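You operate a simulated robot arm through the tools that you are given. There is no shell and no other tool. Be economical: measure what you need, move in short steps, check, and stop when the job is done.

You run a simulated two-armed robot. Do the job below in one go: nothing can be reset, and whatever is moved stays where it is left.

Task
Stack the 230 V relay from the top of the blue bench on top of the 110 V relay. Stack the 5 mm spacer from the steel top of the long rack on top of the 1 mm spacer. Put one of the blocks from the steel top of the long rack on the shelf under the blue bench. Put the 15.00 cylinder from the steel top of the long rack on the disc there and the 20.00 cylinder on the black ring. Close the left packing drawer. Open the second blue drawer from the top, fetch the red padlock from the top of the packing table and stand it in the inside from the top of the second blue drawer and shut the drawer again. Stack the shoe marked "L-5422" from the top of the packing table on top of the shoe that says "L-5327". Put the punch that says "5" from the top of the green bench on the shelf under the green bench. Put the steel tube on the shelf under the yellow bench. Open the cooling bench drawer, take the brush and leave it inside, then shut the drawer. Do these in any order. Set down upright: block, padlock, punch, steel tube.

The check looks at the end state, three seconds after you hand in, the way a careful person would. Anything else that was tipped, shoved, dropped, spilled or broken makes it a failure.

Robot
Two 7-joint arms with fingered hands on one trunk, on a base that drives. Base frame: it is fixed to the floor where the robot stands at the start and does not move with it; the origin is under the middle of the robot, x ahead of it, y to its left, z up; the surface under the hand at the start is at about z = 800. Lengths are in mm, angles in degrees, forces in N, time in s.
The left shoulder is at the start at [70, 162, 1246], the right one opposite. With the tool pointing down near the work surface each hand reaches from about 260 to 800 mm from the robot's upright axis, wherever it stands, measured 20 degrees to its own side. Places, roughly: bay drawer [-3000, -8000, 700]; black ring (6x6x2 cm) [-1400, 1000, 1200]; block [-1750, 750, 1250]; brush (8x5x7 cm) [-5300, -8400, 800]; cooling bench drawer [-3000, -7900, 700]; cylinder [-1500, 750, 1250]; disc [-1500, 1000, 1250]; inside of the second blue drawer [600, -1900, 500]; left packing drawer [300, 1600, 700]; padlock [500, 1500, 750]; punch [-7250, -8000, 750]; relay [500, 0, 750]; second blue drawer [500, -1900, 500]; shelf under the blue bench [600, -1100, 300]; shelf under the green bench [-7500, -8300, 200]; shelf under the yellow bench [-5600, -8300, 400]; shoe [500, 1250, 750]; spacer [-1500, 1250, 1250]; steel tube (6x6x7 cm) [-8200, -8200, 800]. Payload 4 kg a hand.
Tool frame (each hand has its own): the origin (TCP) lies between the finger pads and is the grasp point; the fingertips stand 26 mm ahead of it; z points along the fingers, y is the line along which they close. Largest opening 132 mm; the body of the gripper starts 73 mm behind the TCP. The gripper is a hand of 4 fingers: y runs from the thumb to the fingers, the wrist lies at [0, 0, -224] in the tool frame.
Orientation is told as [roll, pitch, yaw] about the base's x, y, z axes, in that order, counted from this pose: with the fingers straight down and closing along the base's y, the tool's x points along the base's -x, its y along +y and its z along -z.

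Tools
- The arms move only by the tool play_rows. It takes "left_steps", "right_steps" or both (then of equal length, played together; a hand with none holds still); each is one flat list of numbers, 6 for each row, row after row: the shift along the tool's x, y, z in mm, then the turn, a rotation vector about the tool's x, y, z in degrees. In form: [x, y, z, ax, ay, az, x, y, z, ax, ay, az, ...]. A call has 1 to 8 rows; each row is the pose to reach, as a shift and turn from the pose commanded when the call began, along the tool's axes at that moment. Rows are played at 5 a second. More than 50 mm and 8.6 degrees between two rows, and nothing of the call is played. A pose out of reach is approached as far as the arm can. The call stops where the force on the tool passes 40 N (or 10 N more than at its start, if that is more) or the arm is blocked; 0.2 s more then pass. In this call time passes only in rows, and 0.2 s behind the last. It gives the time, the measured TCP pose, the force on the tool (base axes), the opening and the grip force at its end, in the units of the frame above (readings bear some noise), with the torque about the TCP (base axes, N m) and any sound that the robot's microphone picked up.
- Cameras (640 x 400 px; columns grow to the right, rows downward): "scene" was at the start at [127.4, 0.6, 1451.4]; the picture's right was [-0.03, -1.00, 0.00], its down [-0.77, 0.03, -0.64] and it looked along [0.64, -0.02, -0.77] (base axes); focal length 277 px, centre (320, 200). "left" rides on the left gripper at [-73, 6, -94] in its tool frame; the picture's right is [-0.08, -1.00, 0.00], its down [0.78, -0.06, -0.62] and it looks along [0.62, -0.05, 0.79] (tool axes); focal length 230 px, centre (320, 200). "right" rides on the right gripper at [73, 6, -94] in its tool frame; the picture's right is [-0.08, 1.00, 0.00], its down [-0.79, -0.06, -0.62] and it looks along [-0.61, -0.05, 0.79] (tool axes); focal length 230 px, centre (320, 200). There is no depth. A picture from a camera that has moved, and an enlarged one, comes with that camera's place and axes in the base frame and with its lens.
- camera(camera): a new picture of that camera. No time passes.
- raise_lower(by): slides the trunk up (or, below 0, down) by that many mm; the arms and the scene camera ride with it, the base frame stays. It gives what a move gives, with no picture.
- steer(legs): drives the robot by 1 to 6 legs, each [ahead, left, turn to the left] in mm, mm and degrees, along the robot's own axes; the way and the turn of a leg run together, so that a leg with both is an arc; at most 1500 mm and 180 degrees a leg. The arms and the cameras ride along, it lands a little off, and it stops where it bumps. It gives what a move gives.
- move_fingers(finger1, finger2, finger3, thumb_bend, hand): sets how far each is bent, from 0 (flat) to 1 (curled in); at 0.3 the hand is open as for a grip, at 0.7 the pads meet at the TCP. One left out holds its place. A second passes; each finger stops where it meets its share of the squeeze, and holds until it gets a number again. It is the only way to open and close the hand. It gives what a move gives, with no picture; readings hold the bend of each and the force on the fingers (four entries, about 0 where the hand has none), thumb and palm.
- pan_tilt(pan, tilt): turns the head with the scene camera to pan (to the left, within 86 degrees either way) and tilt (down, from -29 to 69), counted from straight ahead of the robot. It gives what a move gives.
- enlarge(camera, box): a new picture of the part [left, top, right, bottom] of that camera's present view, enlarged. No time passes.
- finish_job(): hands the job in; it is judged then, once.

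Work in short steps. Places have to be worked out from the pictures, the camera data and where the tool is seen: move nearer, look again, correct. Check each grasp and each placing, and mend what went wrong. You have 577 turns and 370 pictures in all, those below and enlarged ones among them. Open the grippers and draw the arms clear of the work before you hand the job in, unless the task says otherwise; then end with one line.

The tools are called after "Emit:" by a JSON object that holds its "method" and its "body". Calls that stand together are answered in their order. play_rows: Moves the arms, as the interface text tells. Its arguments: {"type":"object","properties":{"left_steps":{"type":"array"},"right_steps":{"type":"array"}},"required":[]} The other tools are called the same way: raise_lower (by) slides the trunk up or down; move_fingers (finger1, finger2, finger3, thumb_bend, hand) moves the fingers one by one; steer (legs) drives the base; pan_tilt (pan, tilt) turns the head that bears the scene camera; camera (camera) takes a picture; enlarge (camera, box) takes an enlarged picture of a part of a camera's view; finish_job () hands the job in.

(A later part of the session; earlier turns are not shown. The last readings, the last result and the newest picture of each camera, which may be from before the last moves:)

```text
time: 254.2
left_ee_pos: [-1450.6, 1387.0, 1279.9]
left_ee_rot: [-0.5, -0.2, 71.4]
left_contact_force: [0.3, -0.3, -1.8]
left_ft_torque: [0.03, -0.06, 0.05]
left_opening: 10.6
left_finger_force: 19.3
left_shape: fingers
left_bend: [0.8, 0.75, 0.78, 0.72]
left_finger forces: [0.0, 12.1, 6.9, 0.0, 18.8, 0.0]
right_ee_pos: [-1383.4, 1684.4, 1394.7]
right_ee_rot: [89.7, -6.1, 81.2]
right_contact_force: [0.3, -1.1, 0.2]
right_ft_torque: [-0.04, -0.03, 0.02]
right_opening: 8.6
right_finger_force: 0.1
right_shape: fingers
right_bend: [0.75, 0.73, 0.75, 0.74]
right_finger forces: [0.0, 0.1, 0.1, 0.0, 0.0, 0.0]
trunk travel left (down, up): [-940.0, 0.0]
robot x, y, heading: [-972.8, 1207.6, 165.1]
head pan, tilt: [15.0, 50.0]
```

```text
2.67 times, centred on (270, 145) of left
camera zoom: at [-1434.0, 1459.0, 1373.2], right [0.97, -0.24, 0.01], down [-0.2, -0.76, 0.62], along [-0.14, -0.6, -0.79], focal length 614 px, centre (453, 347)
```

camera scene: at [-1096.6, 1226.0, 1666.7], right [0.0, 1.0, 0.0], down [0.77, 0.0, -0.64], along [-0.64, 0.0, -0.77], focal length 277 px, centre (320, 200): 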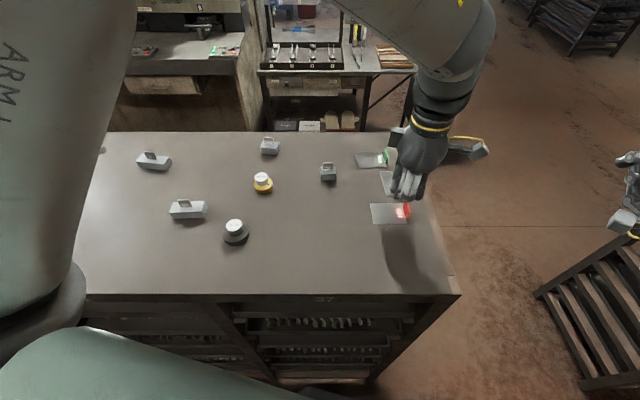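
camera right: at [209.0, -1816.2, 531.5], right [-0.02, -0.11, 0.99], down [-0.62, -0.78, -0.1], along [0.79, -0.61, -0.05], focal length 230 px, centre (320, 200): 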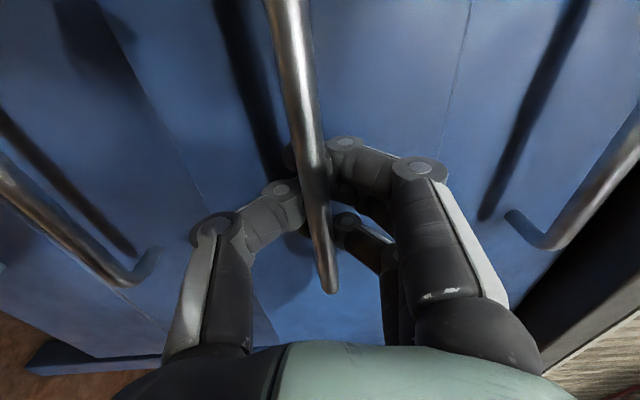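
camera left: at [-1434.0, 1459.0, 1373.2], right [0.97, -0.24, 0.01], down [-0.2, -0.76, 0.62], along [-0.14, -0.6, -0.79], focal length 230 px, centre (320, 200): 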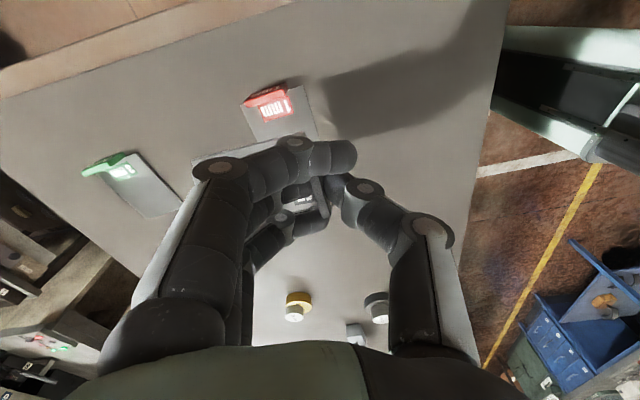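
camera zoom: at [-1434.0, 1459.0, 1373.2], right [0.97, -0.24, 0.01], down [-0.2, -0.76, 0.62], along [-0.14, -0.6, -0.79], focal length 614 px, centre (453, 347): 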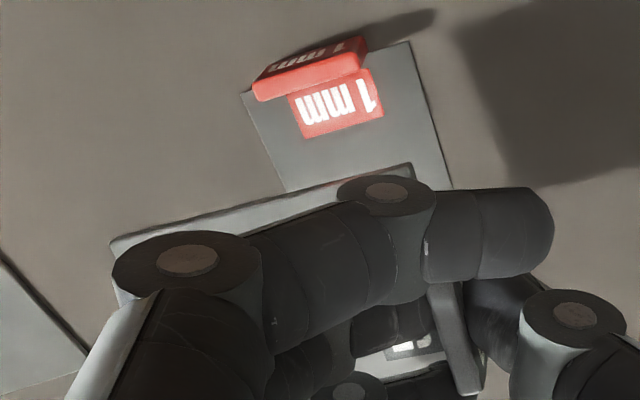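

The held plate is nearly aligned (yaw +3°) but close to the red tab. I shift about -7 mm in y, +3 in x, turn -3°, and descend to about 1215.

Emit:
{"method": "play_rows", "body": {"left_steps": [6, -5, 10, 0, 0, 3, 6, -5, 40, 0, 0, 3, 6, -5, 64, 0, 0, 3]}}

Emit:
{"method": "enlarge", "body": {"camera": "scene", "box": [340, 130, 460, 250]}}

Emit:
{"method": "enlarge", "body": {"camera": "left", "box": [180, 70, 360, 220]}}

```text
time: 255.0
left_ee_pos: [-1449.1, 1382.7, 1215.7]
left_ee_rot: [-0.5, -0.1, 68.5]
left_contact_force: [-0.7, 0.7, -2.1]
left_ft_torque: [0.01, -0.07, 0.01]
left_opening: 10.6
left_finger_force: 18.3
left_shape: fingers
left_bend: [0.8, 0.75, 0.78, 0.72]
left_finger forces: [0.0, 12.2, 6.8, 0.0, 18.7, 0.1]
right_ee_pos: [-1385.8, 1685.6, 1394.3]
right_ee_rot: [89.6, -5.9, 81.2]
right_contact_force: [-0.3, -0.1, 0.5]
right_ft_torque: [0.0, 0.01, -0.02]
right_opening: 8.6
right_finger_force: 0.1
right_shape: fingers
right_bend: [0.75, 0.73, 0.75, 0.74]
right_finger forces: [0.0, 0.0, 0.0, 0.0, 0.1, 0.0]
trunk travel left (down, up): [-940.0, 0.0]
robot x, y, heading: [-969.8, 1209.6, 165.3]
head pan, tilt: [15.0, 50.0]
```

```text
3.33 times, centred on (400, 190) of scene
camera zoom: at [-1097.5, 1227.4, 1666.6], right [0.0, 1.0, 0.0], down [0.77, 0.0, -0.64], along [-0.64, 0.0, -0.77], focal length 923 px, centre (53, 233)
```

zoom: 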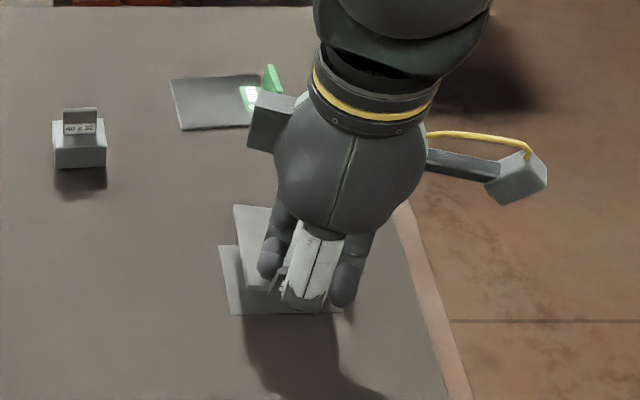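

```text
2.67 times, centred on (270, 145) of left
camera zoom: at [-1428.2, 1452.3, 1308.6], right [0.96, -0.29, 0.01], down [-0.24, -0.75, 0.62], along [-0.17, -0.59, -0.79], focal length 614 px, centre (453, 347)
```

zoom: 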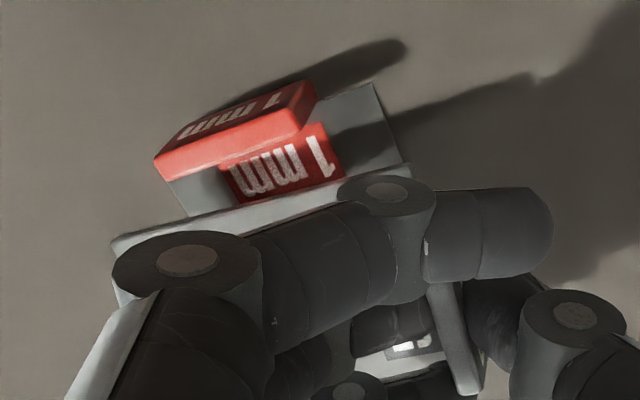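

Aligned and parallel to the red tab. I lower to contact.

Emit:
{"method": "play_rows", "body": {"left_steps": [0, -2, 8, 0, 0, 0, 0, -2, 16, 0, 0, 0, 0, -2, 19, 0, 0, 0]}}

Emit:
{"method": "play_rows", "body": {"left_steps": [0, 0, 1.5, 0, 0, 0, 0, 0, 3, 0, 0, 0]}}

```text
time: 255.8
left_ee_pos: [-1445.3, 1379.5, 1198.1]
left_ee_rot: [-0.5, 0.0, 68.5]
left_contact_force: [0.0, -0.6, -2.3]
left_ft_torque: [-0.02, -0.06, 0.02]
left_opening: 10.3
left_finger_force: 18.9
left_shape: fingers
left_bend: [0.8, 0.75, 0.78, 0.72]
left_finger forces: [0.0, 12.0, 6.8, 0.1, 18.7, 0.0]
right_ee_pos: [-1383.4, 1685.8, 1395.3]
right_ee_rot: [89.7, -6.0, 81.2]
right_contact_force: [1.4, 1.1, 0.2]
right_ft_torque: [-0.03, -0.01, 0.0]
right_opening: 8.5
right_finger_force: 0.0
right_shape: fingers
right_bend: [0.75, 0.73, 0.75, 0.74]
right_finger forces: [0.1, 0.0, 0.1, 0.0, 0.0, 0.1]
trunk travel left (down, up): [-940.0, 0.0]
robot x, y, heading: [-971.6, 1210.0, 165.3]
head pan, tilt: [15.0, 50.0]
```

```text
time: 256.4
left_ee_pos: [-1445.7, 1378.7, 1192.8]
left_ee_rot: [-0.5, 0.0, 68.4]
left_contact_force: [0.5, -0.1, -1.6]
left_ft_torque: [0.06, -0.02, 0.02]
left_opening: 10.3
left_finger_force: 18.7
left_shape: fingers
left_bend: [0.8, 0.75, 0.78, 0.72]
left_finger forces: [0.0, 12.1, 6.9, 0.0, 18.8, 0.0]
right_ee_pos: [-1384.0, 1685.5, 1394.9]
right_ee_rot: [89.7, -6.0, 81.2]
right_contact_force: [0.1, -0.8, 0.5]
right_ft_torque: [0.01, 0.03, 0.03]
right_opening: 8.8
right_finger_force: 0.1
right_shape: fingers
right_bend: [0.75, 0.73, 0.75, 0.74]
right_finger forces: [0.0, 0.0, 0.0, 0.0, 0.1, 0.1]
trunk travel left (down, up): [-940.0, 0.0]
robot x, y, heading: [-970.4, 1208.4, 165.0]
head pan, tilt: [15.0, 50.0]
```

Emit:
{"method": "play_rows", "body": {"left_steps": [0, 0, 1, 0, 0, 0, 0, 0, 2.5, 0, 0, 0]}}

Emit:
{"method": "enlarge", "body": {"camera": "scene", "box": [340, 150, 440, 240]}}

```text
time: 257.0
left_ee_pos: [-1446.4, 1379.1, 1190.6]
left_ee_rot: [-0.4, -0.1, 68.4]
left_contact_force: [-0.1, -0.1, -1.3]
left_ft_torque: [0.04, -0.02, 0.01]
left_opening: 10.6
left_finger_force: 19.3
left_shape: fingers
left_bend: [0.8, 0.75, 0.78, 0.72]
left_finger forces: [0.1, 12.5, 7.0, 0.0, 19.2, 0.0]
right_ee_pos: [-1383.8, 1685.6, 1396.5]
right_ee_rot: [89.7, -5.9, 81.2]
right_contact_force: [-0.4, -0.3, 0.1]
right_ft_torque: [0.02, 0.0, 0.0]
right_opening: 8.6
right_finger_force: 0.0
right_shape: fingers
right_bend: [0.75, 0.73, 0.75, 0.74]
right_finger forces: [0.0, 0.0, 0.0, 0.0, 0.0, 0.0]
trunk travel left (down, up): [-940.0, 0.0]
robot x, y, heading: [-975.1, 1210.0, 165.2]
head pan, tilt: [15.0, 50.0]
```

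```text
4.44 times, centred on (390, 195) of scene
camera zoom: at [-1096.1, 1226.2, 1666.7], right [0.0, 1.0, 0.0], down [0.77, 0.0, -0.64], along [-0.64, 0.0, -0.77], focal length 1231 px, centre (9, 222)
```

zoom: 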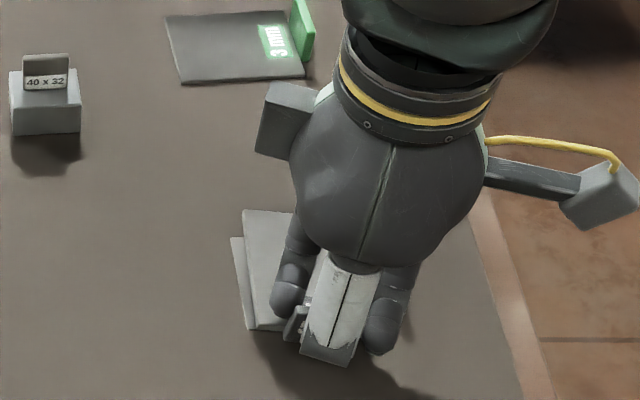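

The plate's far edge seems to be touching. I lower a bit more.

Emit:
{"method": "play_rows", "body": {"left_steps": [0, 0, 1, 0, 0, 0, 0, 0, 2, 0, 0, 0]}}

Emit:
{"method": "play_rows", "body": {"left_steps": [0, 0, 1, 0, 0, 0, 0, 0, 2, 0, 0, 0]}}

```text
time: 257.6
left_ee_pos: [-1445.6, 1377.6, 1189.8]
left_ee_rot: [-0.4, -0.1, 68.5]
left_contact_force: [-0.1, 0.8, 0.2]
left_ft_torque: [0.03, -0.01, 0.01]
left_opening: 10.5
left_finger_force: 19.8
left_shape: fingers
left_bend: [0.8, 0.75, 0.78, 0.72]
left_finger forces: [0.0, 12.9, 7.0, 0.0, 19.4, 0.0]
right_ee_pos: [-1383.7, 1684.1, 1396.4]
right_ee_rot: [89.7, -6.0, 81.2]
right_contact_force: [-0.7, -0.5, 0.3]
right_ft_torque: [-0.02, -0.01, 0.01]
right_opening: 8.9
right_finger_force: 0.1
right_shape: fingers
right_bend: [0.75, 0.73, 0.75, 0.74]
right_finger forces: [0.1, 0.1, 0.0, 0.0, 0.0, 0.0]
trunk travel left (down, up): [-940.0, 0.0]
robot x, y, heading: [-969.8, 1213.6, 165.2]
head pan, tilt: [15.0, 50.0]
```

```text
time: 258.2
left_ee_pos: [-1445.9, 1378.5, 1188.3]
left_ee_rot: [-0.4, 0.0, 68.6]
left_contact_force: [-0.2, -0.7, 3.1]
left_ft_torque: [0.1, -0.01, 0.05]
left_opening: 10.4
left_finger_force: 20.6
left_shape: fingers
left_bend: [0.8, 0.75, 0.77, 0.72]
left_finger forces: [0.1, 14.4, 6.7, 0.0, 20.4, 0.0]
right_ee_pos: [-1383.3, 1684.9, 1396.7]
right_ee_rot: [89.7, -6.0, 81.2]
right_contact_force: [0.5, 0.8, -0.2]
right_ft_torque: [-0.01, 0.0, -0.02]
right_opening: 8.7
right_finger_force: 0.1
right_shape: fingers
right_bend: [0.75, 0.73, 0.75, 0.74]
right_finger forces: [0.0, 0.0, 0.0, 0.0, 0.1, 0.1]
trunk travel left (down, up): [-940.0, 0.0]
robot x, y, heading: [-968.2, 1210.7, 165.1]
head pan, tilt: [15.0, 50.0]
```

The plate is resting. I release slightly and rise.

Emit:
{"method": "move_fingers", "body": {"hand": "left", "finger1": 0.72, "finger2": 0.7, "finger3": 0.7, "thumb_bend": 0.62}}

Emit:
{"method": "camera", "body": {"camera": "left"}}

```text
time: 259.2
left_ee_pos: [-1445.2, 1379.1, 1187.7]
left_ee_rot: [-0.3, -0.1, 68.5]
left_contact_force: [-4.2, 0.8, 13.3]
left_ft_torque: [-0.1, 0.23, -0.04]
left_opening: 19.9
left_finger_force: 7.7
left_shape: fingers
left_bend: [0.72, 0.71, 0.71, 0.62]
left_finger forces: [0.0, 10.3, 4.8, 0.0, 0.1, 0.0]
right_ee_pos: [-1383.6, 1685.1, 1396.3]
right_ee_rot: [89.7, -6.1, 81.1]
right_contact_force: [-0.1, 0.7, 1.4]
right_ft_torque: [0.01, -0.02, 0.01]
right_opening: 8.6
right_finger_force: 0.0
right_shape: fingers
right_bend: [0.75, 0.73, 0.75, 0.74]
right_finger forces: [0.1, 0.0, 0.0, 0.1, 0.0, 0.0]
trunk travel left (down, up): [-940.0, 0.0]
robot x, y, heading: [-973.0, 1205.4, 165.3]
head pan, tilt: [15.0, 50.0]
```

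```text
209 pictures are left
camera left: at [-1425.7, 1449.9, 1281.1], right [0.96, -0.29, 0.01], down [-0.23, -0.75, 0.61], along [-0.18, -0.59, -0.79], focal length 230 px, centre (320, 200)
```

left: 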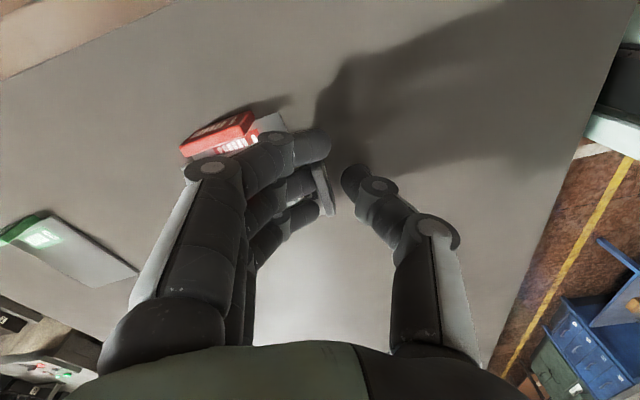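

The fingertips press on the plate, so I rise vertically now.

Emit:
{"method": "play_rows", "body": {"left_steps": [0, 0, -4, 0, 0, 0, 0, 0, -15, 0, 0, 0, 0, 0, -50, 0, 0, 0, 0, 0, -90, 0, 0, 0]}}

Emit:
{"method": "enlarge", "body": {"camera": "scene", "box": [340, 150, 440, 240]}}

Emit:
{"method": "camera", "body": {"camera": "left"}}

```text
time: 260.2
left_ee_pos: [-1445.8, 1378.4, 1278.0]
left_ee_rot: [-0.4, -0.1, 68.5]
left_contact_force: [1.3, 0.2, -0.2]
left_ft_torque: [0.03, 0.03, -0.03]
left_opening: 20.1
left_finger_force: 0.0
left_shape: fingers
left_bend: [0.72, 0.7, 0.7, 0.62]
left_finger forces: [0.0, 0.0, 0.1, 0.1, 0.0, 0.0]
right_ee_pos: [-1382.5, 1685.2, 1395.3]
right_ee_rot: [89.8, -6.0, 81.2]
right_contact_force: [0.1, -0.4, 0.7]
right_ft_torque: [0.02, 0.02, -0.01]
right_opening: 8.7
right_finger_force: 0.0
right_shape: fingers
right_bend: [0.75, 0.73, 0.75, 0.74]
right_finger forces: [0.1, 0.0, 0.0, 0.0, 0.1, 0.0]
trunk travel left (down, up): [-940.0, 0.0]
robot x, y, heading: [-972.3, 1212.1, 165.4]
head pan, tilt: [15.0, 50.0]
```

```text
4.44 times, centred on (390, 195) of scene
camera zoom: at [-1094.6, 1225.7, 1666.8], right [0.0, 1.0, 0.0], down [0.77, 0.0, -0.64], along [-0.64, 0.0, -0.77], focal length 1231 px, centre (9, 222)
```

zoom: 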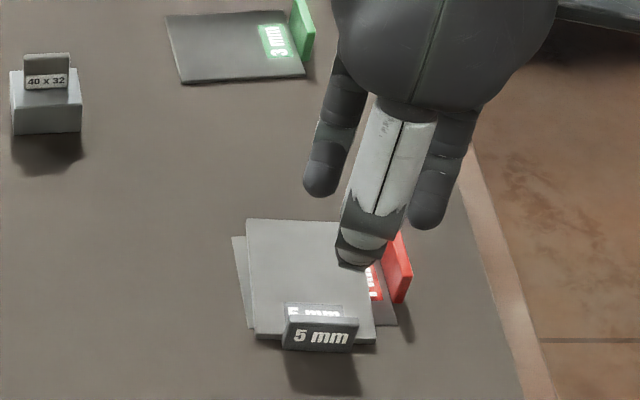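

```text
207 pictures are left
camera left: at [-1425.8, 1450.1, 1371.1], right [0.96, -0.29, 0.01], down [-0.24, -0.75, 0.62], along [-0.18, -0.59, -0.79], focal length 230 px, centre (320, 200)
```

left: 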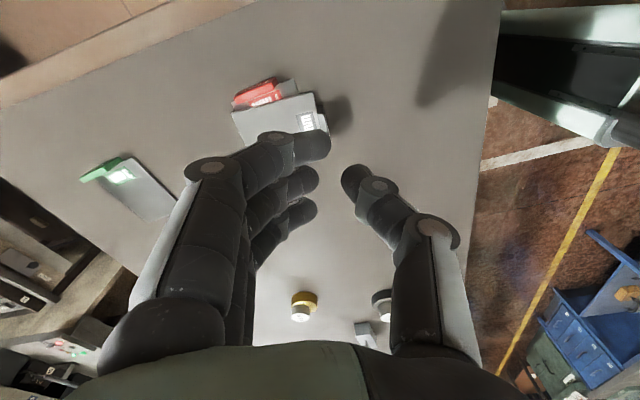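

The 5 mm spacer lies flat on the 1 mm spacer. Next, a block: the "40 x 32" one at about (-1600, 1246). I turn back to heading 180, shift right, and turn the hand back to yaw 180.

Emit:
{"method": "steer", "body": {"legs": [[0, 0, 15], [10, -125, 0]]}}

Emit:
{"method": "play_rows", "body": {"left_steps": [0, 0, -5, 0, 0, -8, 0, 0, -10, 0, 0, -16, 0, 0, -15, 0, 0, -24, 0, 0, -20, 0, 0, -32, 0, 0, -20, 0, 0, -40, 0, 0, -20, 0, 0, -48, 0, 0, -20, 0, 0, -56, 0, 0, -20, 0, 0, -64]}}

Emit:
{"method": "play_rows", "body": {"left_steps": [0, 0, 0, 0, 0, -8, 0, 0, 0, 0, 0, -16, 0, 0, 0, 0, 0, -24, 0, 0, 0, 0, 0, -31, 0, 0, 0, 0, 0, -33]}}

Emit:
{"method": "pan_tilt", "body": {"pan": 5, "tilt": 45}}

Emit:
{"method": "camera", "body": {"camera": "left"}}

Emit:
{"method": "camera", "body": {"camera": "scene"}}

```text
time: 262.3
left_ee_pos: [-1486.2, 1370.7, 1277.6]
left_ee_rot: [-0.4, -0.3, 83.6]
left_contact_force: [-1.1, -0.3, -0.4]
left_ft_torque: [0.0, 0.02, 0.0]
left_opening: 19.9
left_finger_force: 0.0
left_shape: fingers
left_bend: [0.72, 0.7, 0.7, 0.62]
left_finger forces: [0.1, 0.0, 0.0, 0.0, 0.0, 0.0]
right_ee_pos: [-1503.0, 1682.3, 1396.5]
right_ee_rot: [89.7, -6.2, 96.3]
right_contact_force: [-0.3, -0.2, 0.5]
right_ft_torque: [-0.01, -0.03, -0.03]
right_opening: 8.5
right_finger_force: 0.1
right_shape: fingers
right_bend: [0.75, 0.73, 0.75, 0.74]
right_finger forces: [0.0, 0.0, 0.0, 0.0, 0.0, 0.0]
trunk travel left (down, up): [-940.0, 0.0]
robot x, y, heading: [-976.7, 1337.0, -179.7]
head pan, tilt: [15.0, 50.0]
```

```text
time: 264.1
left_ee_pos: [-1485.8, 1374.8, 1298.1]
left_ee_rot: [-0.3, 0.4, 147.8]
left_contact_force: [-0.3, 0.1, -0.4]
left_ft_torque: [-0.01, -0.03, -0.01]
left_opening: 20.0
left_finger_force: 0.1
left_shape: fingers
left_bend: [0.72, 0.7, 0.7, 0.62]
left_finger forces: [0.0, 0.0, 0.0, 0.0, 0.1, 0.0]
right_ee_pos: [-1502.6, 1685.3, 1394.8]
right_ee_rot: [89.8, -6.0, 96.4]
right_contact_force: [0.5, 0.4, -0.9]
right_ft_torque: [-0.02, -0.03, 0.02]
right_opening: 8.5
right_finger_force: 0.1
right_shape: fingers
right_bend: [0.75, 0.73, 0.75, 0.74]
right_finger forces: [0.0, 0.1, 0.0, 0.0, 0.0, 0.1]
trunk travel left (down, up): [-940.0, 0.0]
robot x, y, heading: [-980.1, 1338.6, -179.8]
head pan, tilt: [15.0, 50.0]
```

```text
time: 265.3
left_ee_pos: [-1485.0, 1374.1, 1296.1]
left_ee_rot: [0.0, 0.4, -179.3]
left_contact_force: [0.2, -0.7, 1.2]
left_ft_torque: [0.01, -0.03, -0.03]
left_opening: 20.0
left_finger_force: 0.1
left_shape: fingers
left_bend: [0.72, 0.7, 0.7, 0.62]
left_finger forces: [0.0, 0.1, 0.1, 0.1, 0.0, 0.0]
right_ee_pos: [-1503.3, 1686.0, 1395.8]
right_ee_rot: [89.7, -6.0, 96.3]
right_contact_force: [0.3, -0.2, -0.3]
right_ft_torque: [0.01, 0.04, 0.01]
right_opening: 8.4
right_finger_force: 0.1
right_shape: fingers
right_bend: [0.75, 0.73, 0.75, 0.74]
right_finger forces: [0.0, 0.0, 0.0, 0.1, 0.0, 0.0]
trunk travel left (down, up): [-940.0, 0.0]
robot x, y, heading: [-978.0, 1335.0, -179.8]
head pan, tilt: [15.0, 50.0]
```

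```text
time: 266.0
left_ee_pos: [-1485.4, 1374.5, 1297.3]
left_ee_rot: [0.0, 0.5, -179.4]
left_contact_force: [0.3, -0.8, 0.7]
left_ft_torque: [-0.02, -0.01, 0.02]
left_opening: 19.9
left_finger_force: 0.1
left_shape: fingers
left_bend: [0.72, 0.7, 0.7, 0.62]
left_finger forces: [0.0, 0.1, 0.1, 0.1, 0.1, 0.1]
right_ee_pos: [-1503.9, 1685.7, 1395.2]
right_ee_rot: [89.7, -6.0, 96.2]
right_contact_force: [-0.3, -0.1, -0.1]
right_ft_torque: [0.01, -0.01, -0.01]
right_opening: 8.4
right_finger_force: 0.0
right_shape: fingers
right_bend: [0.75, 0.73, 0.75, 0.74]
right_finger forces: [0.0, 0.0, 0.1, 0.0, 0.1, 0.0]
trunk travel left (down, up): [-940.0, 0.0]
robot x, y, heading: [-981.3, 1332.8, -179.8]
head pan, tilt: [5.0, 45.0]
```

```text
206 pictures are left
camera left: at [-1559.8, 1369.0, 1389.6], right [-0.09, 1.0, 0.0], down [0.78, 0.07, 0.62], along [0.62, 0.05, -0.78], focal length 230 px, centre (320, 200)
```

left: 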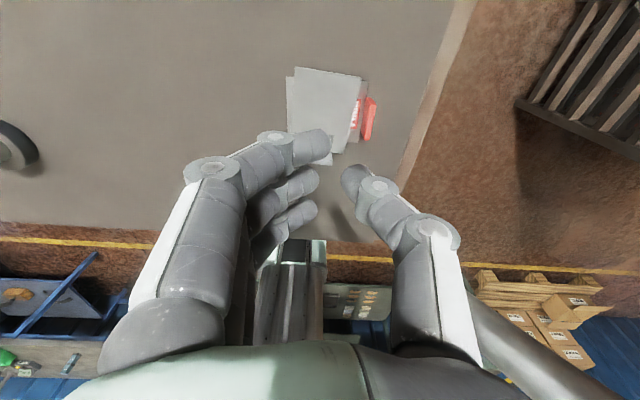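

```text
205 pictures are left
camera scene: at [-1112.0, 1330.8, 1673.6], right [-0.09, 1.0, 0.0], down [0.7, 0.06, -0.71], along [-0.7, -0.06, -0.71], focal length 277 px, centre (320, 200)
```

scene: 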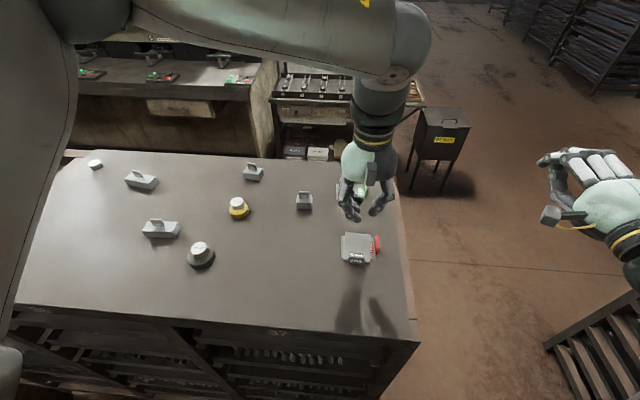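

The block is at about (-1597, 1248). I open the hand and move above it.

Emit:
{"method": "move_fingers", "body": {"hand": "left", "finger1": 0.46, "finger2": 0.46, "finger3": 0.46, "thumb_bend": 0.46}}

Emit:
{"method": "play_rows", "body": {"left_steps": [-28, 31, 0, 0, 0, 0, -56, 62, 0, 0, 0, 0, -84, 93, 0, 0, 0, 0, -112, 124, 10, 0, 0, 0]}}

Emit:
{"method": "camera", "body": {"camera": "left"}}

Emit:
{"method": "enlarge", "body": {"camera": "scene", "box": [250, 120, 400, 230]}}

```text
time: 267.0
left_ee_pos: [-1484.7, 1374.1, 1297.3]
left_ee_rot: [-0.2, 0.6, -179.4]
left_contact_force: [0.2, 0.6, -0.2]
left_ft_torque: [0.01, 0.01, 0.01]
left_opening: 83.4
left_finger_force: 0.1
left_shape: fingers
left_bend: [0.46, 0.46, 0.46, 0.46]
left_finger forces: [0.1, 0.0, 0.1, 0.0, 0.0, 0.0]
right_ee_pos: [-1504.0, 1686.5, 1394.5]
right_ee_rot: [89.7, -6.0, 96.3]
right_contact_force: [0.6, -0.1, -0.5]
right_ft_torque: [0.01, -0.01, 0.01]
right_opening: 8.7
right_finger_force: 0.1
right_shape: fingers
right_bend: [0.75, 0.73, 0.75, 0.74]
right_finger forces: [0.0, 0.0, 0.1, 0.0, 0.1, 0.0]
trunk travel left (down, up): [-940.0, 0.0]
robot x, y, heading: [-983.3, 1334.7, -179.8]
head pan, tilt: [5.0, 45.0]
```

```text
time: 268.0
left_ee_pos: [-1597.2, 1247.7, 1285.9]
left_ee_rot: [-0.1, 0.6, -179.4]
left_contact_force: [0.4, -0.7, 0.3]
left_ft_torque: [0.04, -0.01, -0.01]
left_opening: 83.2
left_finger_force: 0.0
left_shape: fingers
left_bend: [0.46, 0.46, 0.46, 0.46]
left_finger forces: [0.1, 0.1, 0.0, 0.1, 0.0, 0.0]
right_ee_pos: [-1504.6, 1685.4, 1394.7]
right_ee_rot: [89.6, -6.1, 96.3]
right_contact_force: [-0.2, 0.4, 0.4]
right_ft_torque: [0.01, -0.01, -0.03]
right_opening: 8.6
right_finger_force: 0.1
right_shape: fingers
right_bend: [0.75, 0.73, 0.75, 0.74]
right_finger forces: [0.0, 0.0, 0.0, 0.0, 0.0, 0.0]
trunk travel left (down, up): [-940.0, 0.0]
robot x, y, heading: [-977.5, 1333.6, -179.9]
head pan, tilt: [5.0, 45.0]
```

```text
204 pictures are left
camera left: at [-1671.0, 1242.3, 1377.6], right [-0.09, 1.0, 0.0], down [0.78, 0.07, 0.62], along [0.62, 0.06, -0.78], focal length 230 px, centre (320, 200)
```

left: 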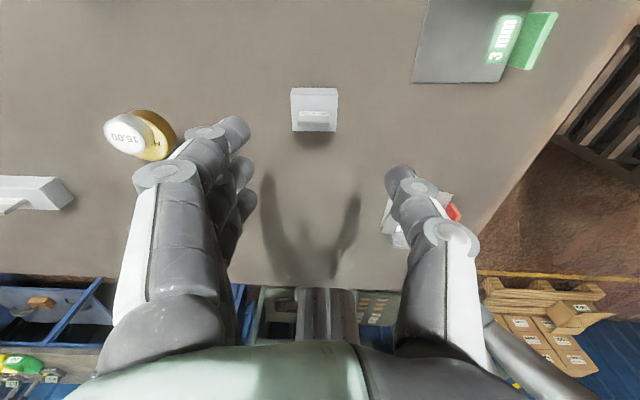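

```text
3.64 times, centred on (325, 175) of scene
camera zoom: at [-1113.9, 1329.3, 1673.5], right [-0.09, 1.0, 0.0], down [0.71, 0.06, -0.71], along [-0.7, -0.06, -0.71], focal length 1007 px, centre (302, 291)
```

zoom: 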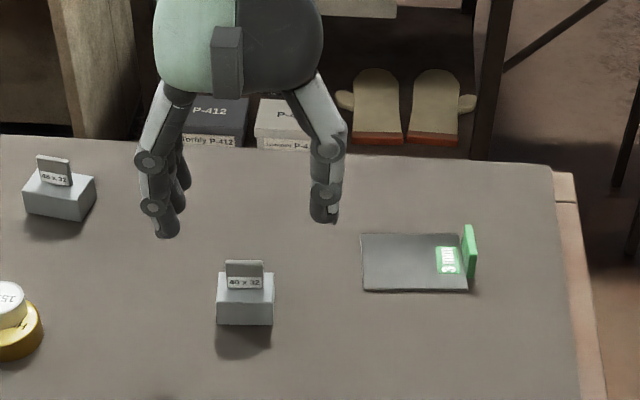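

The block body's centre is at (-1611, 1246), about 39 mm wide and 24 high. I pre-shape and descend.

Emit:
{"method": "move_fingers", "body": {"hand": "left", "finger1": 0.52, "finger2": 0.52, "finger3": 0.52, "thumb_bend": 0.52}}

Emit:
{"method": "play_rows", "body": {"left_steps": [-7, 1, 20, 0, 0, 0, -14, 2, 45, 0, 0, 0]}}

Emit:
{"method": "camera", "body": {"camera": "left"}}

```text
time: 269.0
left_ee_pos: [-1594.5, 1250.1, 1286.6]
left_ee_rot: [0.1, 0.5, -179.4]
left_contact_force: [-0.7, -0.6, 0.2]
left_ft_torque: [0.0, 0.01, -0.01]
left_opening: 65.1
left_finger_force: 0.1
left_shape: fingers
left_bend: [0.52, 0.52, 0.52, 0.52]
left_finger forces: [0.0, 0.0, 0.0, 0.1, 0.1, 0.0]
right_ee_pos: [-1502.4, 1686.6, 1395.1]
right_ee_rot: [89.7, -6.0, 96.4]
right_contact_force: [0.2, 0.0, -0.8]
right_ft_torque: [-0.01, 0.01, 0.06]
right_opening: 8.7
right_finger_force: 0.1
right_shape: fingers
right_bend: [0.75, 0.73, 0.75, 0.74]
right_finger forces: [0.0, 0.0, 0.1, 0.0, 0.0, 0.1]
trunk travel left (down, up): [-940.0, 0.0]
robot x, y, heading: [-982.0, 1334.2, -180.0]
head pan, tilt: [5.0, 45.0]
```

```text
time: 269.6
left_ee_pos: [-1610.2, 1248.4, 1241.5]
left_ee_rot: [0.1, 0.5, -179.4]
left_contact_force: [0.0, -0.8, 0.7]
left_ft_torque: [-0.03, -0.03, 0.02]
left_opening: 65.2
left_finger_force: 0.0
left_shape: fingers
left_bend: [0.52, 0.52, 0.52, 0.52]
left_finger forces: [0.0, 0.1, 0.0, 0.0, 0.0, 0.1]
right_ee_pos: [-1504.2, 1686.0, 1394.9]
right_ee_rot: [89.6, -6.0, 96.3]
right_contact_force: [-0.8, 0.1, -0.3]
right_ft_torque: [0.02, -0.01, 0.01]
right_opening: 8.4
right_finger_force: 0.0
right_shape: fingers
right_bend: [0.75, 0.73, 0.75, 0.74]
right_finger forces: [0.0, 0.1, 0.0, 0.0, 0.1, 0.0]
trunk travel left (down, up): [-940.0, 0.0]
robot x, y, heading: [-977.9, 1339.4, -180.0]
head pan, tilt: [5.0, 45.0]
```

```text
202 pictures are left
camera left: at [-1684.4, 1242.4, 1332.8], right [-0.09, 1.0, 0.0], down [0.78, 0.07, 0.62], along [0.62, 0.05, -0.78], focal length 230 px, centre (320, 200)
```

left: 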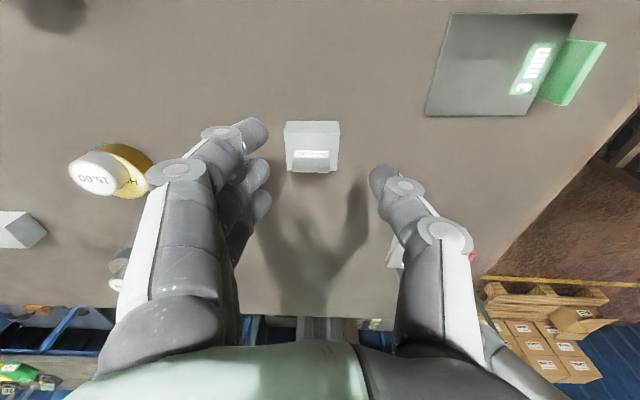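

Small correction, then I descend to about 1194.

Emit:
{"method": "play_rows", "body": {"left_steps": [3, 5, 20, 0, 0, 0, 3, 5, 40, 0, 0, 0, 3, 5, 47, 0, 0, 0]}}

Emit:
{"method": "camera", "body": {"camera": "left"}}

```text
time: 270.4
left_ee_pos: [-1605.7, 1243.3, 1194.5]
left_ee_rot: [0.0, 0.4, -179.3]
left_contact_force: [0.4, -0.6, 0.3]
left_ft_torque: [0.0, 0.04, 0.0]
left_opening: 65.3
left_finger_force: 0.0
left_shape: fingers
left_bend: [0.52, 0.52, 0.52, 0.52]
left_finger forces: [0.0, 0.0, 0.0, 0.0, 0.1, 0.1]
right_ee_pos: [-1503.2, 1685.2, 1394.9]
right_ee_rot: [89.7, -6.0, 96.3]
right_contact_force: [-0.2, -0.5, 0.7]
right_ft_torque: [-0.02, 0.01, 0.05]
right_opening: 8.8
right_finger_force: 0.1
right_shape: fingers
right_bend: [0.75, 0.73, 0.75, 0.74]
right_finger forces: [0.0, 0.0, 0.0, 0.0, 0.0, 0.0]
trunk travel left (down, up): [-940.0, 0.0]
robot x, y, heading: [-985.3, 1333.9, -179.8]
head pan, tilt: [5.0, 45.0]
```

```text
201 pictures are left
camera left: at [-1679.2, 1237.4, 1286.5], right [-0.09, 1.0, 0.0], down [0.78, 0.07, 0.62], along [0.62, 0.05, -0.78], focal length 230 px, centre (320, 200)
```

left: 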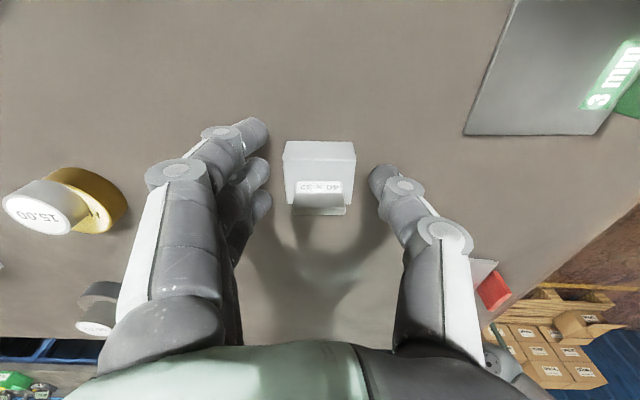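

Emit:
{"method": "play_rows", "body": {"left_steps": [-2, 0, 3, 0, 0, 0]}}

Emit:
{"method": "move_fingers", "body": {"hand": "left", "finger1": 0.75, "finger2": 0.75, "finger3": 0.75, "thumb_bend": 0.75}}

Emit:
{"method": "camera", "body": {"camera": "left"}}

```text
time: 270.8
left_ee_pos: [-1608.6, 1242.7, 1190.8]
left_ee_rot: [-0.1, 0.4, -179.4]
left_contact_force: [-0.3, 0.6, 0.9]
left_ft_torque: [-0.01, -0.03, 0.0]
left_opening: 65.1
left_finger_force: 0.0
left_shape: fingers
left_bend: [0.52, 0.52, 0.52, 0.52]
left_finger forces: [0.0, 0.0, 0.0, 0.0, 0.0, 0.0]
right_ee_pos: [-1503.4, 1685.9, 1395.3]
right_ee_rot: [89.7, -6.0, 96.2]
right_contact_force: [0.1, -0.1, 0.5]
right_ft_torque: [0.01, 0.0, 0.01]
right_opening: 8.6
right_finger_force: 0.0
right_shape: fingers
right_bend: [0.75, 0.73, 0.75, 0.74]
right_finger forces: [0.0, 0.0, 0.1, 0.0, 0.0, 0.1]
trunk travel left (down, up): [-940.0, 0.0]
robot x, y, heading: [-980.7, 1334.5, -180.0]
head pan, tilt: [5.0, 45.0]
```

```text
time: 271.8
left_ee_pos: [-1607.4, 1243.5, 1191.1]
left_ee_rot: [-0.2, 0.5, -179.5]
left_contact_force: [0.1, 0.3, 1.0]
left_ft_torque: [0.0, 0.05, 0.01]
left_opening: 16.2
left_finger_force: 15.4
left_shape: fingers
left_bend: [0.75, 0.58, 0.73, 0.67]
left_finger forces: [0.0, 10.3, 5.9, 0.0, 14.8, 0.0]
right_ee_pos: [-1503.7, 1685.9, 1394.8]
right_ee_rot: [89.6, -6.0, 96.2]
right_contact_force: [-0.5, 0.3, -0.1]
right_ft_torque: [0.0, 0.05, 0.04]
right_opening: 8.6
right_finger_force: 0.0
right_shape: fingers
right_bend: [0.75, 0.73, 0.75, 0.74]
right_finger forces: [0.1, 0.1, 0.1, 0.0, 0.0, 0.1]
trunk travel left (down, up): [-940.0, 0.0]
robot x, y, heading: [-981.9, 1335.0, -179.9]
head pan, tilt: [5.0, 45.0]
```

```text
200 pictures are left
camera left: at [-1681.6, 1236.8, 1283.6], right [-0.09, 1.0, 0.0], down [0.78, 0.07, 0.62], along [0.62, 0.05, -0.78], focal length 230 px, centre (320, 200)
```

left: 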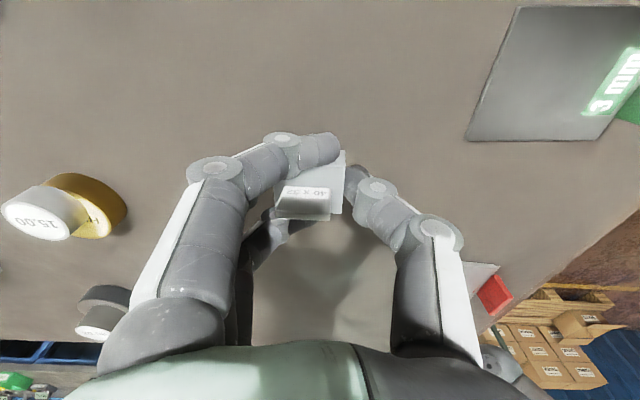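

Gripped. I lift it.

Emit:
{"method": "play_rows", "body": {"left_steps": [0, 0, -12, 0, 0, 0, 0, 0, -35, 0, 0, 0, 0, 0, -70, 0, 0, 0, 0, 0, -110, 0, 0, 0, 20, 0, -150, 0, 0, 0, 45, 0, -180, 0, 0, 0]}}

Emit:
{"method": "camera", "body": {"camera": "left"}}

Emit:
{"method": "camera", "body": {"camera": "scene"}}

```text
time: 273.2
left_ee_pos: [-1565.0, 1241.3, 1371.9]
left_ee_rot: [0.0, 0.4, -179.4]
left_contact_force: [0.5, 0.7, -1.4]
left_ft_torque: [0.01, -0.02, -0.04]
left_opening: 15.5
left_finger_force: 14.7
left_shape: fingers
left_bend: [0.75, 0.57, 0.74, 0.67]
left_finger forces: [0.0, 10.6, 4.4, 0.0, 14.0, 0.0]
right_ee_pos: [-1500.8, 1685.8, 1396.7]
right_ee_rot: [89.8, -6.1, 96.3]
right_contact_force: [-0.4, 0.5, 0.5]
right_ft_torque: [0.02, 0.02, 0.05]
right_opening: 8.6
right_finger_force: 0.1
right_shape: fingers
right_bend: [0.75, 0.73, 0.75, 0.74]
right_finger forces: [0.0, 0.0, 0.0, 0.0, 0.0, 0.0]
trunk travel left (down, up): [-940.0, 0.0]
robot x, y, heading: [-982.2, 1335.5, -179.8]
head pan, tilt: [5.0, 45.0]
```

```text
199 pictures are left
camera left: at [-1638.1, 1237.0, 1464.6], right [-0.09, 1.0, 0.0], down [0.78, 0.07, 0.62], along [0.62, 0.06, -0.78], focal length 230 px, centre (320, 200)
```

left: 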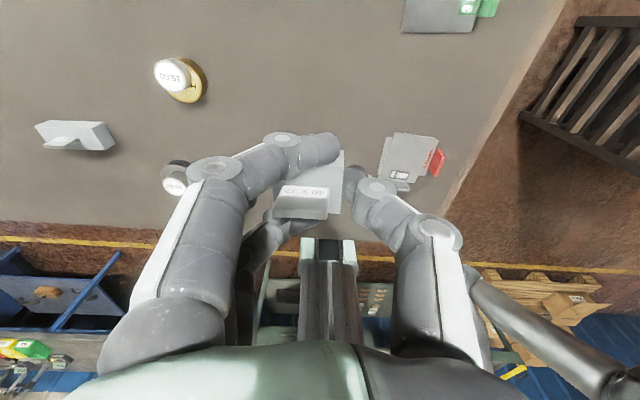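

```text
198 pictures are left
camera scene: at [-1109.4, 1329.8, 1673.8], right [-0.09, 1.0, 0.0], down [0.7, 0.06, -0.71], along [-0.71, -0.06, -0.71], focal length 277 px, centre (320, 200)
```

scene: 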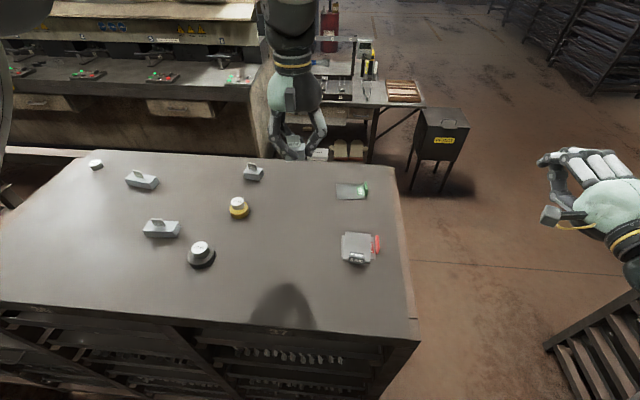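

The block is held and the rack is finished. I drive to the blue bench: back off, turn around, then go right.

Emit:
{"method": "steer", "body": {"legs": [[-480, 0, 0], [0, 0, 180], [0, -1500, 0], [0, -1000, 0]]}}

Emit:
{"method": "pan_tilt", "body": {"pan": 0, "tilt": 35}}

Emit:
{"method": "camera", "body": {"camera": "scene"}}

```text
time: 295.3
left_ee_pos: [183.6, -1030.0, 1370.4]
left_ee_rot: [-0.1, 0.4, 2.5]
left_contact_force: [0.2, 0.1, -0.8]
left_ft_torque: [0.0, 0.02, 0.02]
left_opening: 13.9
left_finger_force: 13.1
left_shape: fingers
left_bend: [0.75, 0.56, 0.75, 0.68]
left_finger forces: [0.1, 12.0, 0.9, 0.1, 12.4, 0.0]
right_ee_pos: [134.4, -1474.8, 1395.4]
right_ee_rot: [89.7, -6.0, -81.8]
right_contact_force: [0.1, 0.0, 0.7]
right_ft_torque: [-0.02, 0.01, 0.02]
right_opening: 8.5
right_finger_force: 0.0
right_shape: fingers
right_bend: [0.75, 0.73, 0.75, 0.74]
right_finger forces: [0.0, 0.0, 0.0, 0.0, 0.0, 0.0]
trunk travel left (down, up): [-940.0, 0.0]
robot x, y, heading: [-401.6, -1141.9, 2.1]
head pan, tilt: [5.0, 45.0]
```

```text
time: 296.0
left_ee_pos: [183.6, -1030.5, 1370.5]
left_ee_rot: [-0.2, 0.5, 2.5]
left_contact_force: [0.4, -0.2, -0.6]
left_ft_torque: [0.01, 0.0, 0.0]
left_opening: 14.3
left_finger_force: 12.5
left_shape: fingers
left_bend: [0.75, 0.56, 0.75, 0.68]
left_finger forces: [0.0, 12.0, 0.8, 0.0, 12.4, 0.0]
right_ee_pos: [135.1, -1475.5, 1396.3]
right_ee_rot: [89.7, -6.0, -81.7]
right_contact_force: [0.7, 0.5, 0.7]
right_ft_torque: [0.01, -0.01, 0.0]
right_opening: 8.5
right_finger_force: 0.0
right_shape: fingers
right_bend: [0.75, 0.73, 0.75, 0.74]
right_finger forces: [0.0, 0.0, 0.1, 0.0, 0.0, 0.0]
trunk travel left (down, up): [-940.0, 0.0]
robot x, y, heading: [-397.6, -1139.4, 2.3]
head pan, tilt: [0.0, 35.0]
```

```text
197 pictures are left
camera scene: at [-261.2, -1134.1, 1688.4], right [0.04, -1.0, 0.0], down [-0.57, -0.02, -0.82], along [0.82, 0.03, -0.57], focal length 277 px, centre (320, 200)
```

scene: 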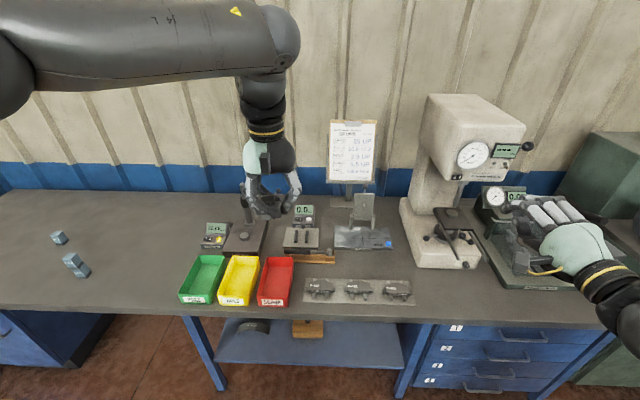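

I check the grip on the block with the left camera, since the finger loads shifted.

Emit:
{"method": "camera", "body": {"camera": "left"}}

```text
196 pictures are left
camera left: at [255.9, -1021.0, 1463.0], right [0.12, -0.99, 0.0], down [-0.78, -0.09, 0.62], along [-0.62, -0.08, -0.78], focal length 230 px, centre (320, 200)
```

left: 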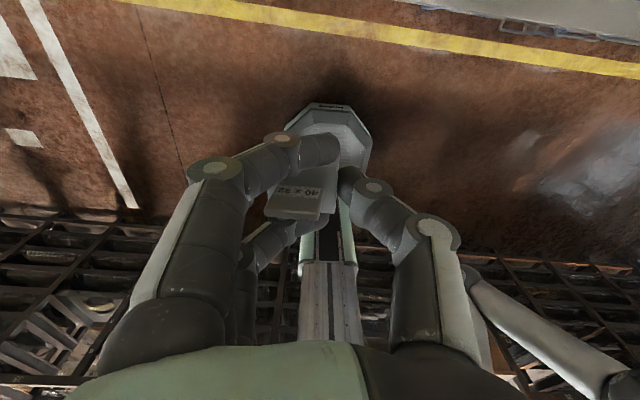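

The block has turned a little in the grip. I tighten the third finger to steady it.

Emit:
{"method": "move_fingers", "body": {"hand": "left", "finger3": 0.82, "thumb_bend": 0.8}}

Emit:
{"method": "camera", "body": {"camera": "left"}}

```text
time: 297.0
left_ee_pos: [182.8, -1030.3, 1371.6]
left_ee_rot: [-0.2, 0.5, 2.4]
left_contact_force: [-0.3, -0.2, -1.8]
left_ft_torque: [0.0, 0.01, 0.01]
left_opening: 10.1
left_finger_force: 14.8
left_shape: fingers
left_bend: [0.75, 0.52, 0.82, 0.72]
left_finger forces: [0.3, 15.2, 0.0, 0.0, 15.0, 0.0]
right_ee_pos: [133.9, -1475.7, 1395.2]
right_ee_rot: [89.7, -5.9, -81.8]
right_contact_force: [0.8, 1.1, -0.2]
right_ft_torque: [0.0, 0.04, 0.01]
right_opening: 8.4
right_finger_force: 0.1
right_shape: fingers
right_bend: [0.75, 0.73, 0.75, 0.74]
right_finger forces: [0.1, 0.0, 0.0, 0.1, 0.0, 0.1]
trunk travel left (down, up): [-940.0, 0.0]
robot x, y, heading: [-398.5, -1140.5, 1.8]
head pan, tilt: [0.0, 35.0]
```

```text
195 pictures are left
camera left: at [255.9, -1020.9, 1463.0], right [0.12, -0.99, 0.0], down [-0.78, -0.09, 0.62], along [-0.62, -0.08, -0.78], focal length 230 px, centre (320, 200)
```

left: 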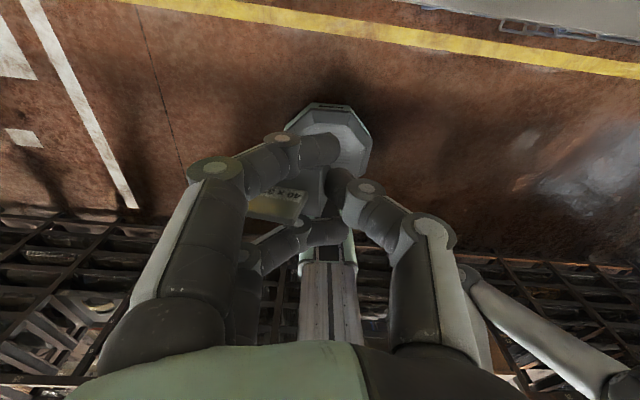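

Commanding the thumb alone pushed the block sideways. I re-close the middle finger and thumb together to recentre it.

Emit:
{"method": "move_fingers", "body": {"hand": "left", "finger2": 0.8}}

Emit:
{"method": "camera", "body": {"camera": "left"}}

```text
time: 298.0
left_ee_pos: [183.0, -1030.3, 1370.7]
left_ee_rot: [-0.1, 0.5, 2.5]
left_contact_force: [-0.8, -0.7, -1.1]
left_ft_torque: [0.0, 0.01, -0.03]
left_opening: 8.7
left_finger_force: 10.3
left_shape: fingers
left_bend: [0.75, 0.48, 0.82, 0.74]
left_finger forces: [0.3, 10.0, 0.0, 0.0, 9.7, 0.1]
right_ee_pos: [134.2, -1474.9, 1395.5]
right_ee_rot: [89.8, -5.9, -81.8]
right_contact_force: [-0.2, 0.0, 0.0]
right_ft_torque: [-0.04, 0.04, 0.0]
right_opening: 8.8
right_finger_force: 0.1
right_shape: fingers
right_bend: [0.75, 0.73, 0.75, 0.74]
right_finger forces: [0.0, 0.0, 0.1, 0.0, 0.0, 0.1]
trunk travel left (down, up): [-940.0, 0.0]
robot x, y, heading: [-397.7, -1136.6, 1.8]
head pan, tilt: [0.0, 35.0]
```

```text
194 pictures are left
camera left: at [255.9, -1021.0, 1463.0], right [0.12, -0.99, 0.0], down [-0.78, -0.09, 0.62], along [-0.62, -0.08, -0.78], focal length 230 px, centre (320, 200)
```

left: 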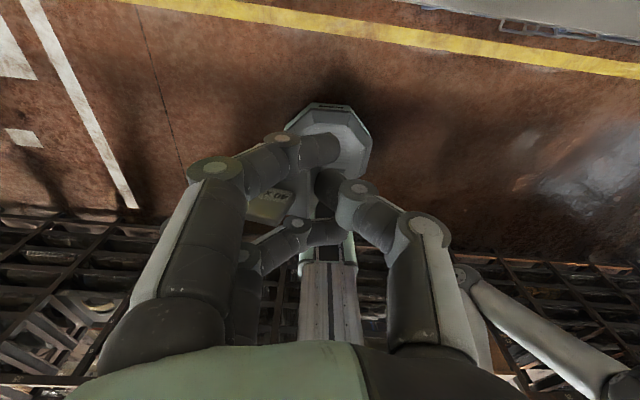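

The grip is degrading, so I'll set the block down on free space on the blue bench (between the relays and the bins) and regrasp. First I lower the trunk and drive left slowly.

Emit:
{"method": "raise_lower", "body": {"by": -330}}

Emit:
{"method": "steer", "body": {"legs": [[0, 590, -2], [240, 0, 0]]}}

Emit:
{"method": "pan_tilt", "body": {"pan": 5, "tilt": 50}}

Emit:
{"method": "camera", "body": {"camera": "left"}}

Emit:
{"method": "camera", "body": {"camera": "scene"}}

```text
time: 301.3
left_ee_pos: [182.4, -1030.3, 1041.8]
left_ee_rot: [-0.1, 0.5, 2.5]
left_contact_force: [0.3, -0.5, -0.8]
left_ft_torque: [-0.01, 0.02, -0.02]
left_opening: 8.3
left_finger_force: 9.8
left_shape: fingers
left_bend: [0.75, 0.48, 0.82, 0.74]
left_finger forces: [0.2, 10.1, 0.0, 0.1, 9.6, 0.0]
right_ee_pos: [133.5, -1476.3, 1065.2]
right_ee_rot: [89.8, -6.0, -81.7]
right_contact_force: [-0.1, -0.4, -0.4]
right_ft_torque: [0.02, -0.02, 0.0]
right_opening: 8.8
right_finger_force: 0.1
right_shape: fingers
right_bend: [0.75, 0.73, 0.75, 0.74]
right_finger forces: [0.0, 0.0, 0.1, 0.0, 0.0, 0.1]
trunk travel left (down, up): [-610.0, 330.0]
robot x, y, heading: [-398.4, -1142.4, 2.0]
head pan, tilt: [0.0, 35.0]
```

```text
time: 306.0
left_ee_pos: [415.7, -460.9, 1040.5]
left_ee_rot: [-0.1, 0.4, 0.7]
left_contact_force: [-0.3, -0.8, -1.1]
left_ft_torque: [-0.01, 0.02, 0.0]
left_opening: 8.8
left_finger_force: 9.7
left_shape: fingers
left_bend: [0.75, 0.48, 0.82, 0.74]
left_finger forces: [0.2, 10.0, 0.1, 0.0, 9.6, 0.0]
right_ee_pos: [351.8, -903.8, 1064.8]
right_ee_rot: [89.6, -6.0, -83.7]
right_contact_force: [-0.1, -0.2, 0.3]
right_ft_torque: [-0.02, 0.02, -0.01]
right_opening: 8.6
right_finger_force: 0.1
right_shape: fingers
right_bend: [0.75, 0.73, 0.75, 0.74]
right_finger forces: [0.0, 0.1, 0.1, 0.1, 0.1, 0.0]
trunk travel left (down, up): [-610.0, 330.0]
robot x, y, heading: [-168.5, -554.5, 0.1]
head pan, tilt: [0.0, 35.0]
```

```text
time: 306.8
left_ee_pos: [415.5, -460.7, 1041.8]
left_ee_rot: [-0.1, 0.5, 0.6]
left_contact_force: [-0.5, 0.3, -0.5]
left_ft_torque: [-0.01, 0.01, 0.0]
left_opening: 8.7
left_finger_force: 9.5
left_shape: fingers
left_bend: [0.75, 0.48, 0.82, 0.74]
left_finger forces: [0.3, 9.9, 0.0, 0.0, 9.5, 0.1]
right_ee_pos: [351.7, -903.4, 1066.5]
right_ee_rot: [89.7, -5.9, -83.7]
right_contact_force: [-0.2, 0.1, -0.6]
right_ft_torque: [-0.01, -0.01, 0.0]
right_opening: 8.5
right_finger_force: 0.0
right_shape: fingers
right_bend: [0.75, 0.73, 0.75, 0.74]
right_finger forces: [0.0, 0.1, 0.0, 0.0, 0.0, 0.0]
trunk travel left (down, up): [-610.0, 330.0]
robot x, y, heading: [-170.2, -559.0, 0.5]
head pan, tilt: [5.0, 50.0]
```

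```text
193 pictures are left
camera left: at [488.9, -453.8, 1133.2], right [0.09, -1.0, 0.0], down [-0.78, -0.07, 0.62], along [-0.62, -0.05, -0.78], focal length 230 px, centre (320, 200)
```

left: 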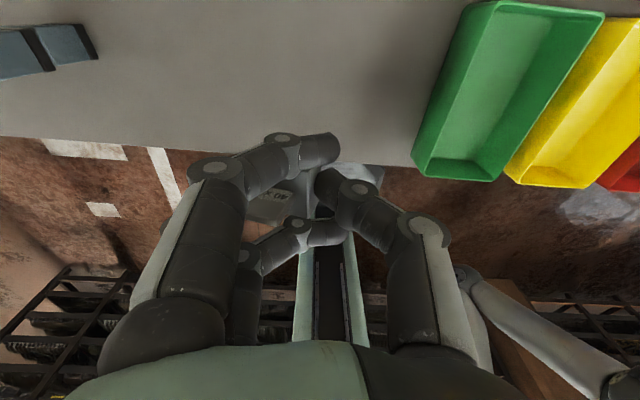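

```text
192 pictures are left
camera scene: at [-43.1, -542.4, 1336.8], right [0.09, -1.0, 0.0], down [-0.76, -0.07, -0.64], along [0.64, 0.06, -0.77], focal length 277 px, centre (320, 200)
```

scene: 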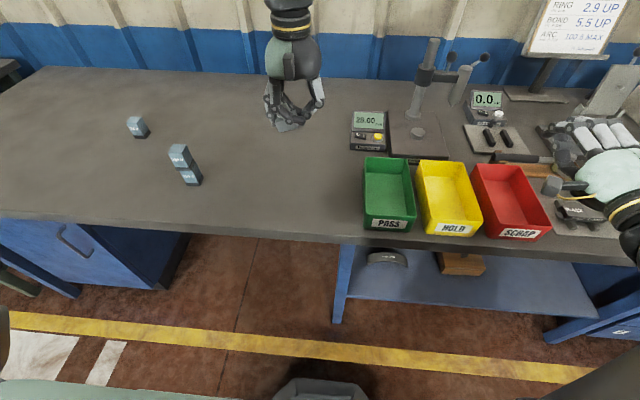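

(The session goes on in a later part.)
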